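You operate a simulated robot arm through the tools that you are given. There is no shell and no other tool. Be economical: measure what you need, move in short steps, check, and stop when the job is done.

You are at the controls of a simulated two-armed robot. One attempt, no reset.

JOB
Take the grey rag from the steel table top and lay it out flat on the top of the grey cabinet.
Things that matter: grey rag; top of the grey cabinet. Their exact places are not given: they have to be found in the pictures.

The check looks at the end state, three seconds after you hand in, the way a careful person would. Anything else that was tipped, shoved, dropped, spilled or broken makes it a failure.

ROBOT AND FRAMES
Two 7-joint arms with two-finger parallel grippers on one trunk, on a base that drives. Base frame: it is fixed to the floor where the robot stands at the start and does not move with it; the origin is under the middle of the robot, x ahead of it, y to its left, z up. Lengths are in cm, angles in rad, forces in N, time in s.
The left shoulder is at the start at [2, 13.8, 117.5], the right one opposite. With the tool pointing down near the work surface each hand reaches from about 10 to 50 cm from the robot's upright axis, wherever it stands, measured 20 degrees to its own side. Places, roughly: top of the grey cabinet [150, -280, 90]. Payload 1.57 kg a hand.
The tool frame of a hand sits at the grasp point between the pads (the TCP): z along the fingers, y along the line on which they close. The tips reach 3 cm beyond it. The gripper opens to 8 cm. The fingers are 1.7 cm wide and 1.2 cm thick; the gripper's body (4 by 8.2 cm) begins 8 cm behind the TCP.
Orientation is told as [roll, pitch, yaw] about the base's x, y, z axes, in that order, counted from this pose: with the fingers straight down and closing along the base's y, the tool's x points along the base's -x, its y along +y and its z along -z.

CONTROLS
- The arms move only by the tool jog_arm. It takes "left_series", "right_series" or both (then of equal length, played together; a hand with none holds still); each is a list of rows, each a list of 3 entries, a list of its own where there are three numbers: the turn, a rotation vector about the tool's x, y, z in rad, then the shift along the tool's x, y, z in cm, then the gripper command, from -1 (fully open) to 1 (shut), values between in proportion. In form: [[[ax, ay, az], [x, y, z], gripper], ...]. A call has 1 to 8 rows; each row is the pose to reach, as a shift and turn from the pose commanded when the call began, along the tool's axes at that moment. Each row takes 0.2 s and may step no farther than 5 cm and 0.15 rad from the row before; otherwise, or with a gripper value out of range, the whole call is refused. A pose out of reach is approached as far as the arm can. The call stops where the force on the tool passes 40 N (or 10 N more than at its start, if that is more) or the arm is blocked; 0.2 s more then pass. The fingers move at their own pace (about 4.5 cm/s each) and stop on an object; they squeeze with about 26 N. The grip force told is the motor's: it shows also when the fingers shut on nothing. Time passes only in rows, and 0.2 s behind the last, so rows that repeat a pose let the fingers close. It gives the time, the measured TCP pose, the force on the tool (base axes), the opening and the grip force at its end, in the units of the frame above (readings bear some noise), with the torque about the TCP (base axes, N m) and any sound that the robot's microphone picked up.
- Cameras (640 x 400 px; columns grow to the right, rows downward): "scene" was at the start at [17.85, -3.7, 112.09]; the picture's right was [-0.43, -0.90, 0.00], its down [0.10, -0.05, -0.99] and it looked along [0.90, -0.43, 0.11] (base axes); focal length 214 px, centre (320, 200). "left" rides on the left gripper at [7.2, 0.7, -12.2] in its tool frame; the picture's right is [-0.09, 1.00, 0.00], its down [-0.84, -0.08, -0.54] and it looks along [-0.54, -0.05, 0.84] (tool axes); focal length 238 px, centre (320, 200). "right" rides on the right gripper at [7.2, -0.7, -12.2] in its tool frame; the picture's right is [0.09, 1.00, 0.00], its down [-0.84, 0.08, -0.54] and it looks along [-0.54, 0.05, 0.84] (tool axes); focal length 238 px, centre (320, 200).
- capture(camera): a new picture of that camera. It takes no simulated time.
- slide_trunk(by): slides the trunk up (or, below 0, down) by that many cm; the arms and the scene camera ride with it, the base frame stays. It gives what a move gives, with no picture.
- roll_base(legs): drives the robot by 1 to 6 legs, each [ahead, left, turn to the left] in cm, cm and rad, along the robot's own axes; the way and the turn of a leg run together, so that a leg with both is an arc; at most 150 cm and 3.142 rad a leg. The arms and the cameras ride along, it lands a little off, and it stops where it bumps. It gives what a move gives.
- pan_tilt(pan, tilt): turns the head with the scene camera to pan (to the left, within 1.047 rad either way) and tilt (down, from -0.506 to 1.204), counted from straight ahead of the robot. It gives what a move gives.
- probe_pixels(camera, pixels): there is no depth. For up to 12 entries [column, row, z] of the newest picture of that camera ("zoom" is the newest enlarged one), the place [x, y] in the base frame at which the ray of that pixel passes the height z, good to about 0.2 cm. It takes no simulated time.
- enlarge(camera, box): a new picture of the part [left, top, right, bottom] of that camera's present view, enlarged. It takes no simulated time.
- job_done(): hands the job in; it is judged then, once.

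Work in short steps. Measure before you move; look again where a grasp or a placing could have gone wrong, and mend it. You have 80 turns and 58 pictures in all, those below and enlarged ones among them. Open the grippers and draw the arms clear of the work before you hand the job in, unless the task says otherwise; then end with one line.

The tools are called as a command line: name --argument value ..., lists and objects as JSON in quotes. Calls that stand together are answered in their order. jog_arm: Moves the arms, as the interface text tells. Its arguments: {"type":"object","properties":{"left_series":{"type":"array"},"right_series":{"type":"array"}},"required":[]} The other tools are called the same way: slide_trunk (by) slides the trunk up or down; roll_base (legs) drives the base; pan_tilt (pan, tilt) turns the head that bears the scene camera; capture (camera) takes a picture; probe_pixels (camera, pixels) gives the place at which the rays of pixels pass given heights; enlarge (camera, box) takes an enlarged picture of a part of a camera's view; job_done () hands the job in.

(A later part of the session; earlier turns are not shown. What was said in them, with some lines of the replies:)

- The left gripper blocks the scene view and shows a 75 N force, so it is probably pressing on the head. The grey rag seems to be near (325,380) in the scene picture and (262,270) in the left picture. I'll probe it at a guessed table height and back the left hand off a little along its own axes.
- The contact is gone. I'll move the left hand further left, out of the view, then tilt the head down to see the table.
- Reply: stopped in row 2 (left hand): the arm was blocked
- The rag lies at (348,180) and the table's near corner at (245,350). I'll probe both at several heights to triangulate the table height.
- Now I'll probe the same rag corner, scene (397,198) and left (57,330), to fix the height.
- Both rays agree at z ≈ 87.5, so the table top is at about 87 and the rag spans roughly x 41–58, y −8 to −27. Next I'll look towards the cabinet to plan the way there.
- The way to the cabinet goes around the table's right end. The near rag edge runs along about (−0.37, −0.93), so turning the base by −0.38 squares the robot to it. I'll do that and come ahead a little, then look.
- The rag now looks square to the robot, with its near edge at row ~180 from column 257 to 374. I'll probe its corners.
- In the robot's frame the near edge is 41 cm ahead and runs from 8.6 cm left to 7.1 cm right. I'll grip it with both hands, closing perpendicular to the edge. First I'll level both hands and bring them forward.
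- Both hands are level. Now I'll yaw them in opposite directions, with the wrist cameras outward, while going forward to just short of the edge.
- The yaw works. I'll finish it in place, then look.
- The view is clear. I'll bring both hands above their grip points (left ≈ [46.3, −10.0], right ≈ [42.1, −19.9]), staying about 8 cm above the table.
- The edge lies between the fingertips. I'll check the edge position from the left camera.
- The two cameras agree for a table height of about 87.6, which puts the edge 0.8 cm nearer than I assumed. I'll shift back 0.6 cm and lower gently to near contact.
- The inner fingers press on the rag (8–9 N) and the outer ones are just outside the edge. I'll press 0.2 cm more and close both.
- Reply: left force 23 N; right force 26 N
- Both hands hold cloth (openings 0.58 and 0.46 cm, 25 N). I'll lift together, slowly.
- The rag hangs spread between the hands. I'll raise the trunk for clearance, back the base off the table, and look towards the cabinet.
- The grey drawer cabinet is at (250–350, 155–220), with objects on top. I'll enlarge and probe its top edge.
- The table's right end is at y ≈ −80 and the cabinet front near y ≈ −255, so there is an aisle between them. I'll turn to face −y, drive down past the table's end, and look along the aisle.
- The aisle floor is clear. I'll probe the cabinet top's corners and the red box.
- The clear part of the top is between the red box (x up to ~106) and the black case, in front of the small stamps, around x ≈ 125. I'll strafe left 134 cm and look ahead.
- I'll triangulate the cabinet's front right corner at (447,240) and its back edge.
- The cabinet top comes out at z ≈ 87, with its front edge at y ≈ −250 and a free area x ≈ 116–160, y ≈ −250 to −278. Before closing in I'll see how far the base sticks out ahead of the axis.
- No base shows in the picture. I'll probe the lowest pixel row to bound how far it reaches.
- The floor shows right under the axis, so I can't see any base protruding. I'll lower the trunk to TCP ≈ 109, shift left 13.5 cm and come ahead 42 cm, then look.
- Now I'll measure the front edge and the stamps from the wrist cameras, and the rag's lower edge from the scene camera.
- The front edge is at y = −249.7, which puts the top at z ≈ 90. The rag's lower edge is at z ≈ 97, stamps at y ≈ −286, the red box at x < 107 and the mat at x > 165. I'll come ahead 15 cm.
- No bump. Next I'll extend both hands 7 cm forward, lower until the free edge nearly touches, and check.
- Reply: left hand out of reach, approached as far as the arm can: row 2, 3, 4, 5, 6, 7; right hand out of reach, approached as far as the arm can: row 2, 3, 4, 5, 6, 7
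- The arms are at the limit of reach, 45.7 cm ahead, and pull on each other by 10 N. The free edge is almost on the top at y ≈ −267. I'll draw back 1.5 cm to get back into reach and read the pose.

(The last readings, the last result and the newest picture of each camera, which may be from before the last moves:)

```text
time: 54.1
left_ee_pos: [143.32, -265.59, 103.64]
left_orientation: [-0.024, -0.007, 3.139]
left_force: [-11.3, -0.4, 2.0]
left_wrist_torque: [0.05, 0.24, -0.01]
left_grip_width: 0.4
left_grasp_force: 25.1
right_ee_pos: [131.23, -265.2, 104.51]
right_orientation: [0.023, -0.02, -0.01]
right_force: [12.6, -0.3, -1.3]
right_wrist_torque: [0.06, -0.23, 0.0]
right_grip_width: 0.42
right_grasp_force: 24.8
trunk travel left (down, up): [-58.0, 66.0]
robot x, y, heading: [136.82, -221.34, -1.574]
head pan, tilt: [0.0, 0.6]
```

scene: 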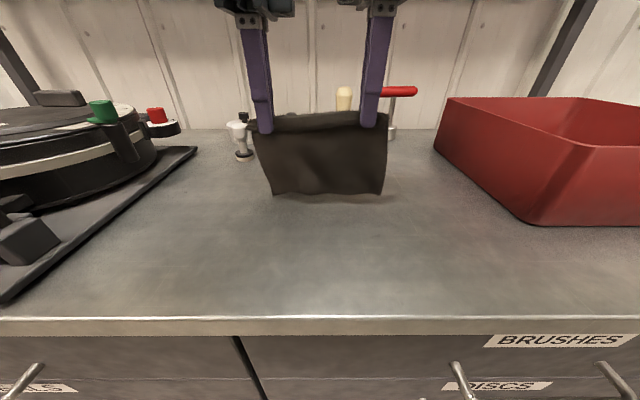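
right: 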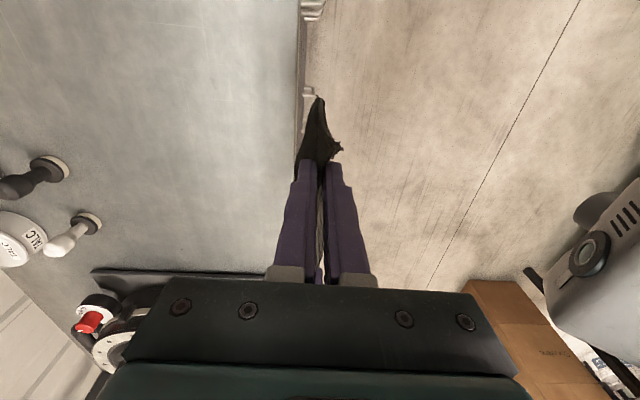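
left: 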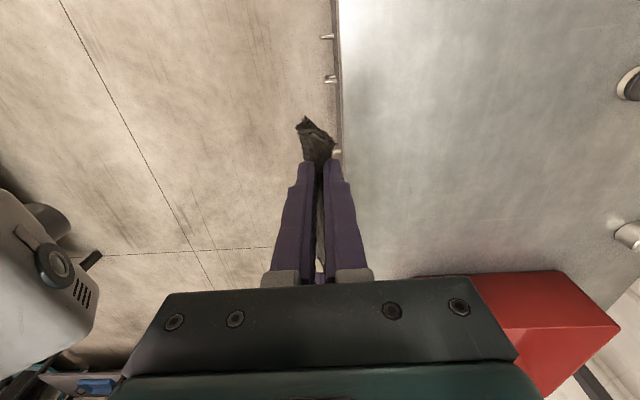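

The poses follow. I'll nudge the base 4 cm further ahead so the rag lands well inside the edge, and ease the tension between the hands.

roll_base --legs '[[4, 0, 0]]'

jog_arm --left_series '[[[0, 0, 0], [-0.35, 0, 0.3], 1], [[0, 0, 0], [-0.35, 0, 1], 1], [[0, 0, 0], [-0.35, 0, 1.3], 1]]' --right_series '[[[0, 0, 0], [-0.35, 0, 0.7], 1], [[0, 0, 0], [-0.35, 0, 1.6], 1], [[0, 0, 0], [-0.35, 0, 2.2], 1]]'

capture --camera "scene"

```text
time: 55.0
left_ee_pos: [143.22, -269.53, 103.67]
left_orientation: [-0.024, -0.004, 3.139]
left_force: [-14.0, -0.4, 2.2]
left_wrist_torque: [0.02, 0.29, -0.01]
left_grip_width: 0.41
left_grasp_force: 24.4
right_ee_pos: [131.13, -269.02, 104.58]
right_orientation: [0.024, -0.02, -0.009]
right_force: [13.2, -0.3, -1.1]
right_wrist_torque: [0.03, -0.33, 0.05]
right_grip_width: 0.42
right_grasp_force: 24.6
trunk travel left (down, up): [-58.0, 66.0]
robot x, y, heading: [136.84, -225.28, -1.576]
head pan, tilt: [0.0, 0.6]
```

```text
time: 55.8
left_ee_pos: [142.93, -269.44, 102.34]
left_orientation: [-0.024, -0.006, 3.138]
left_force: [0.1, -0.6, 0.0]
left_wrist_torque: [0.03, 0.04, -0.04]
left_grip_width: 0.4
left_grasp_force: 25.1
right_ee_pos: [131.42, -269.16, 102.29]
right_orientation: [0.022, -0.02, -0.008]
right_force: [0.3, 0.5, 0.1]
right_wrist_torque: [0.0, -0.02, -0.01]
right_grip_width: 0.41
right_grasp_force: 24.8
trunk travel left (down, up): [-58.0, 66.0]
robot x, y, heading: [137.03, -224.97, -1.576]
head pan, tilt: [0.0, 0.6]
```

```text
32 pictures are left
```

scene: 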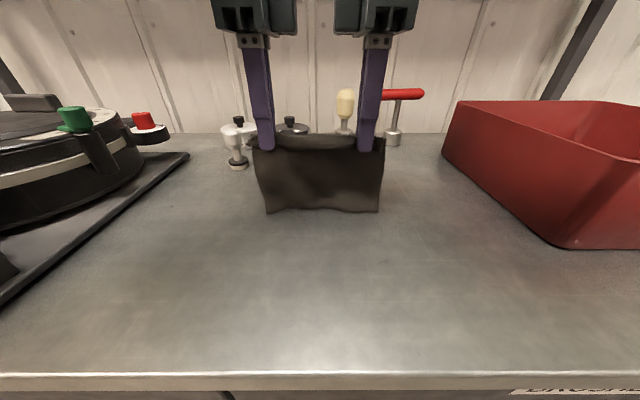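

The tension is gone. I'll check where the lower edge sits.

probe_pixels --camera "scene" --pixels '[[266, 213, 90], [379, 212, 90], [320, 207, 90], [240, 168, 90], [290, 133, 92]]'

```text
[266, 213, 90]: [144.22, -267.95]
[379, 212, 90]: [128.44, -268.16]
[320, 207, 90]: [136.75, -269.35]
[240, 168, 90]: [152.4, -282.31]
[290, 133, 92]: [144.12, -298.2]
```

The lower edge is directly under the hands at y ≈ −268. Now I'll lay it by bringing the hands back and down along an arc.

jog_arm --left_series '[[[0, 0, 0], [0, -1.3, 0.2], 1], [[0, 0, 0], [0, -3, 0.7], 1], [[0, 0, 0], [0, -4.8, 1.5], 1], [[0, 0, 0], [0, -6.5, 2.5], 1], [[0, 0, 0], [0, -8, 3.8], 1], [[0, 0, 0], [0, -9.2, 5.3], 1], [[0, 0, 0], [0, -10, 7], 1], [[0, 0, 0], [0, -10.4, 8], 1]]' --right_series '[[[0, 0, 0], [0, 1.3, 0.2], 1], [[0, 0, 0], [0, 3, 0.7], 1], [[0, 0, 0], [0, 4.8, 1.5], 1], [[0, 0, 0], [0, 6.5, 2.5], 1], [[0, 0, 0], [0, 8, 3.8], 1], [[0, 0, 0], [0, 9.2, 5.3], 1], [[0, 0, 0], [0, 10, 7], 1], [[0, 0, 0], [0, 10.4, 8], 1]]'

capture --camera "scene"

capture --camera "left"

```text
time: 57.6
left_ee_pos: [142.85, -258.86, 94.52]
left_orientation: [-0.024, -0.006, 3.137]
left_force: [0.5, -0.6, 0.5]
left_wrist_torque: [0.04, 0.0, -0.02]
left_grip_width: 0.42
left_grasp_force: 24.9
right_ee_pos: [131.65, -258.51, 94.54]
right_orientation: [0.026, -0.019, -0.008]
right_force: [-0.3, 0.5, 0.5]
right_wrist_torque: [0.03, 0.01, 0.02]
right_grip_width: 0.46
right_grasp_force: 24.9
trunk travel left (down, up): [-58.0, 66.0]
robot x, y, heading: [136.94, -225.02, -1.575]
head pan, tilt: [0.0, 0.6]
```

```text
31 pictures are left
```

scene: 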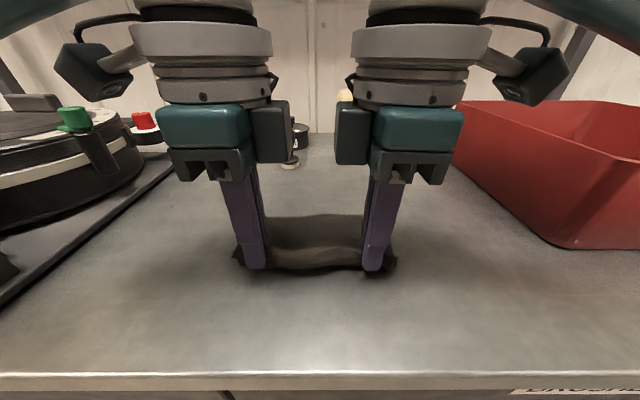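

```text
30 pictures are left
```

left: 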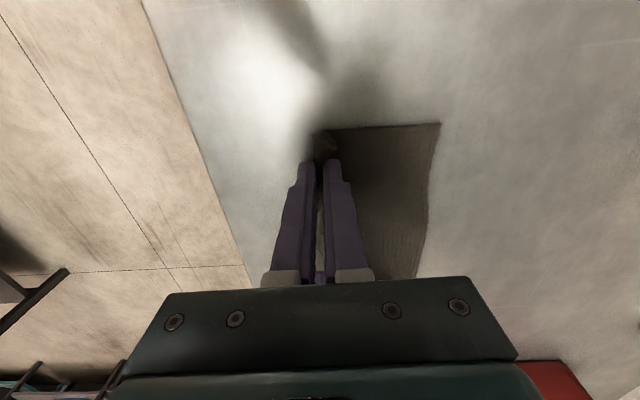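

The rag is laid, with its far edge flat. I'll lower 0.7 cm more, open the fingers partly, and lift away.

jog_arm --left_series '[[[0, 0, 0], [0, -0.2, 0.7], 1], [[0, 0, 0], [0, -0.2, 0.8], 0.7], [[0, 0, 0], [0, -0.2, 0.7], 0.4], [[0, 0, 0], [0, -0.2, 0.3], 0.4], [[0, 0, 0], [0, -0.2, -1], 0.4], [[0, 0, 0], [0, -0.2, -3], 0.3], [[0, 0, 0], [0, -0.2, -6], 0.3], [[0, 0, 0], [0, -0.2, -10], 0.3]]' --right_series '[[[0, 0, 0], [0, 0.2, 0.7], 1], [[0, 0, 0], [0, 0.2, 0.8], 0.7], [[0, 0, 0], [0, 0.2, 0.7], 0.4], [[0, 0, 0], [0, 0.2, 0.3], 0.4], [[0, 0, 0], [0, 0.2, -1], 0.4], [[0, 0, 0], [0, 0.2, -3], 0.3], [[0, 0, 0], [0, 0.2, -6], 0.3], [[0, 0, 0], [0, 0.2, -10], 0.3]]'

capture --camera "scene"

enlarge --camera "scene" --box '[220, 190, 420, 300]'

```text
time: 59.4
left_ee_pos: [143.01, -258.91, 104.52]
left_orientation: [-0.026, -0.003, 3.136]
left_force: [0.3, 0.5, -0.1]
left_wrist_torque: [-0.02, -0.02, -0.01]
left_grip_width: 2.78
left_grasp_force: 0.1
right_ee_pos: [131.4, -258.47, 104.46]
right_orientation: [0.024, -0.018, -0.009]
right_force: [0.6, 0.1, 0.4]
right_wrist_torque: [-0.01, 0.0, 0.01]
right_grip_width: 2.78
right_grasp_force: 0.0
trunk travel left (down, up): [-58.0, 66.0]
robot x, y, heading: [136.75, -225.36, -1.577]
head pan, tilt: [0.0, 0.6]
```

```text
29 pictures are left
```

scene: 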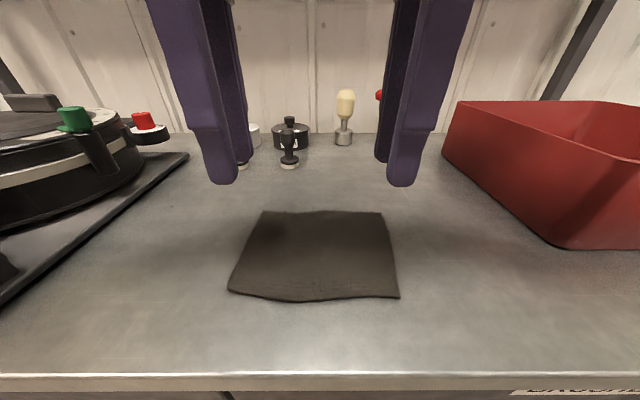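

```text
3.20 times, centred on (320, 245) of scene
```

zoom: 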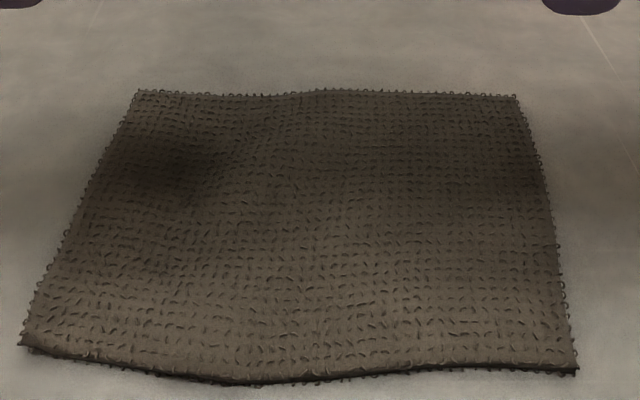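

The rag lies flat and unfolded, well clear of everything. I'll open the grippers, raise the hands a little and back the base away, then check once more.

jog_arm --left_series '[[[0, 0, 0], [0, -1, -2], 0], [[0, 0, 0], [0, -2, -4], -0.5], [[0, 0, 0], [0, -3, -6], -1]]' --right_series '[[[0, 0, 0], [0, 1, -2], 0], [[0, 0, 0], [0, 2, -4], -0.5], [[0, 0, 0], [0, 3, -6], -1]]'

roll_base --legs '[[-40, 0, 0]]'

capture --camera "scene"

```text
time: 60.2
left_ee_pos: [143.06, -256.09, 110.4]
left_orientation: [-0.033, -0.004, 3.141]
left_force: [-0.4, -0.7, -0.2]
left_wrist_torque: [-0.02, -0.02, -0.02]
left_grip_width: 7.99
left_grasp_force: 0.0
right_ee_pos: [131.25, -255.65, 110.66]
right_orientation: [0.028, -0.018, -0.011]
right_force: [0.1, 0.7, 0.0]
right_wrist_torque: [0.01, -0.01, 0.0]
right_grip_width: 8.01
right_grasp_force: 0.1
trunk travel left (down, up): [-58.0, 66.0]
robot x, y, heading: [136.4, -225.39, -1.574]
head pan, tilt: [0.0, 0.6]
```

```text
time: 62.7
left_ee_pos: [143.17, -215.11, 110.39]
left_orientation: [-0.031, -0.004, -3.139]
left_force: [-0.1, -0.1, -0.9]
left_wrist_torque: [0.01, -0.03, -0.03]
left_grip_width: 7.99
left_grasp_force: 0.1
right_ee_pos: [131.65, -214.83, 110.76]
right_orientation: [0.027, -0.02, -0.003]
right_force: [0.1, 0.3, 0.3]
right_wrist_torque: [0.01, 0.01, 0.01]
right_grip_width: 7.99
right_grasp_force: 0.1
trunk travel left (down, up): [-58.0, 66.0]
robot x, y, heading: [136.64, -184.32, -1.571]
head pan, tilt: [0.0, 0.6]
```

```text
27 pictures are left
```

scene: 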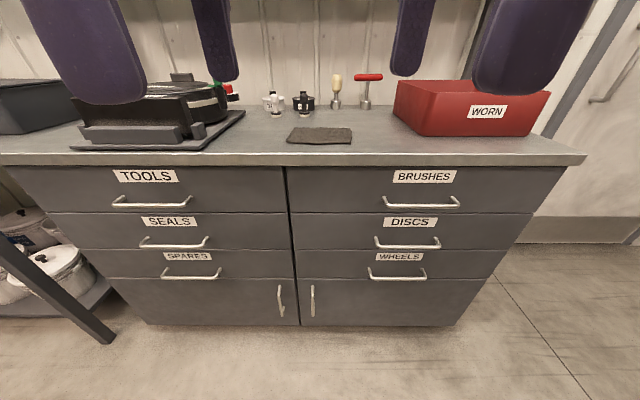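

The rag lies flat on the cabinet top at (320,136), nothing else has been moved, the grippers are open and the arms are clear. I'll hand in.

job_done

```text
The job is handed in.
```

The grey rag is laid out flat on top of the grey cabinet, nothing else looked disturbed in the last picture, and the job is handed in.
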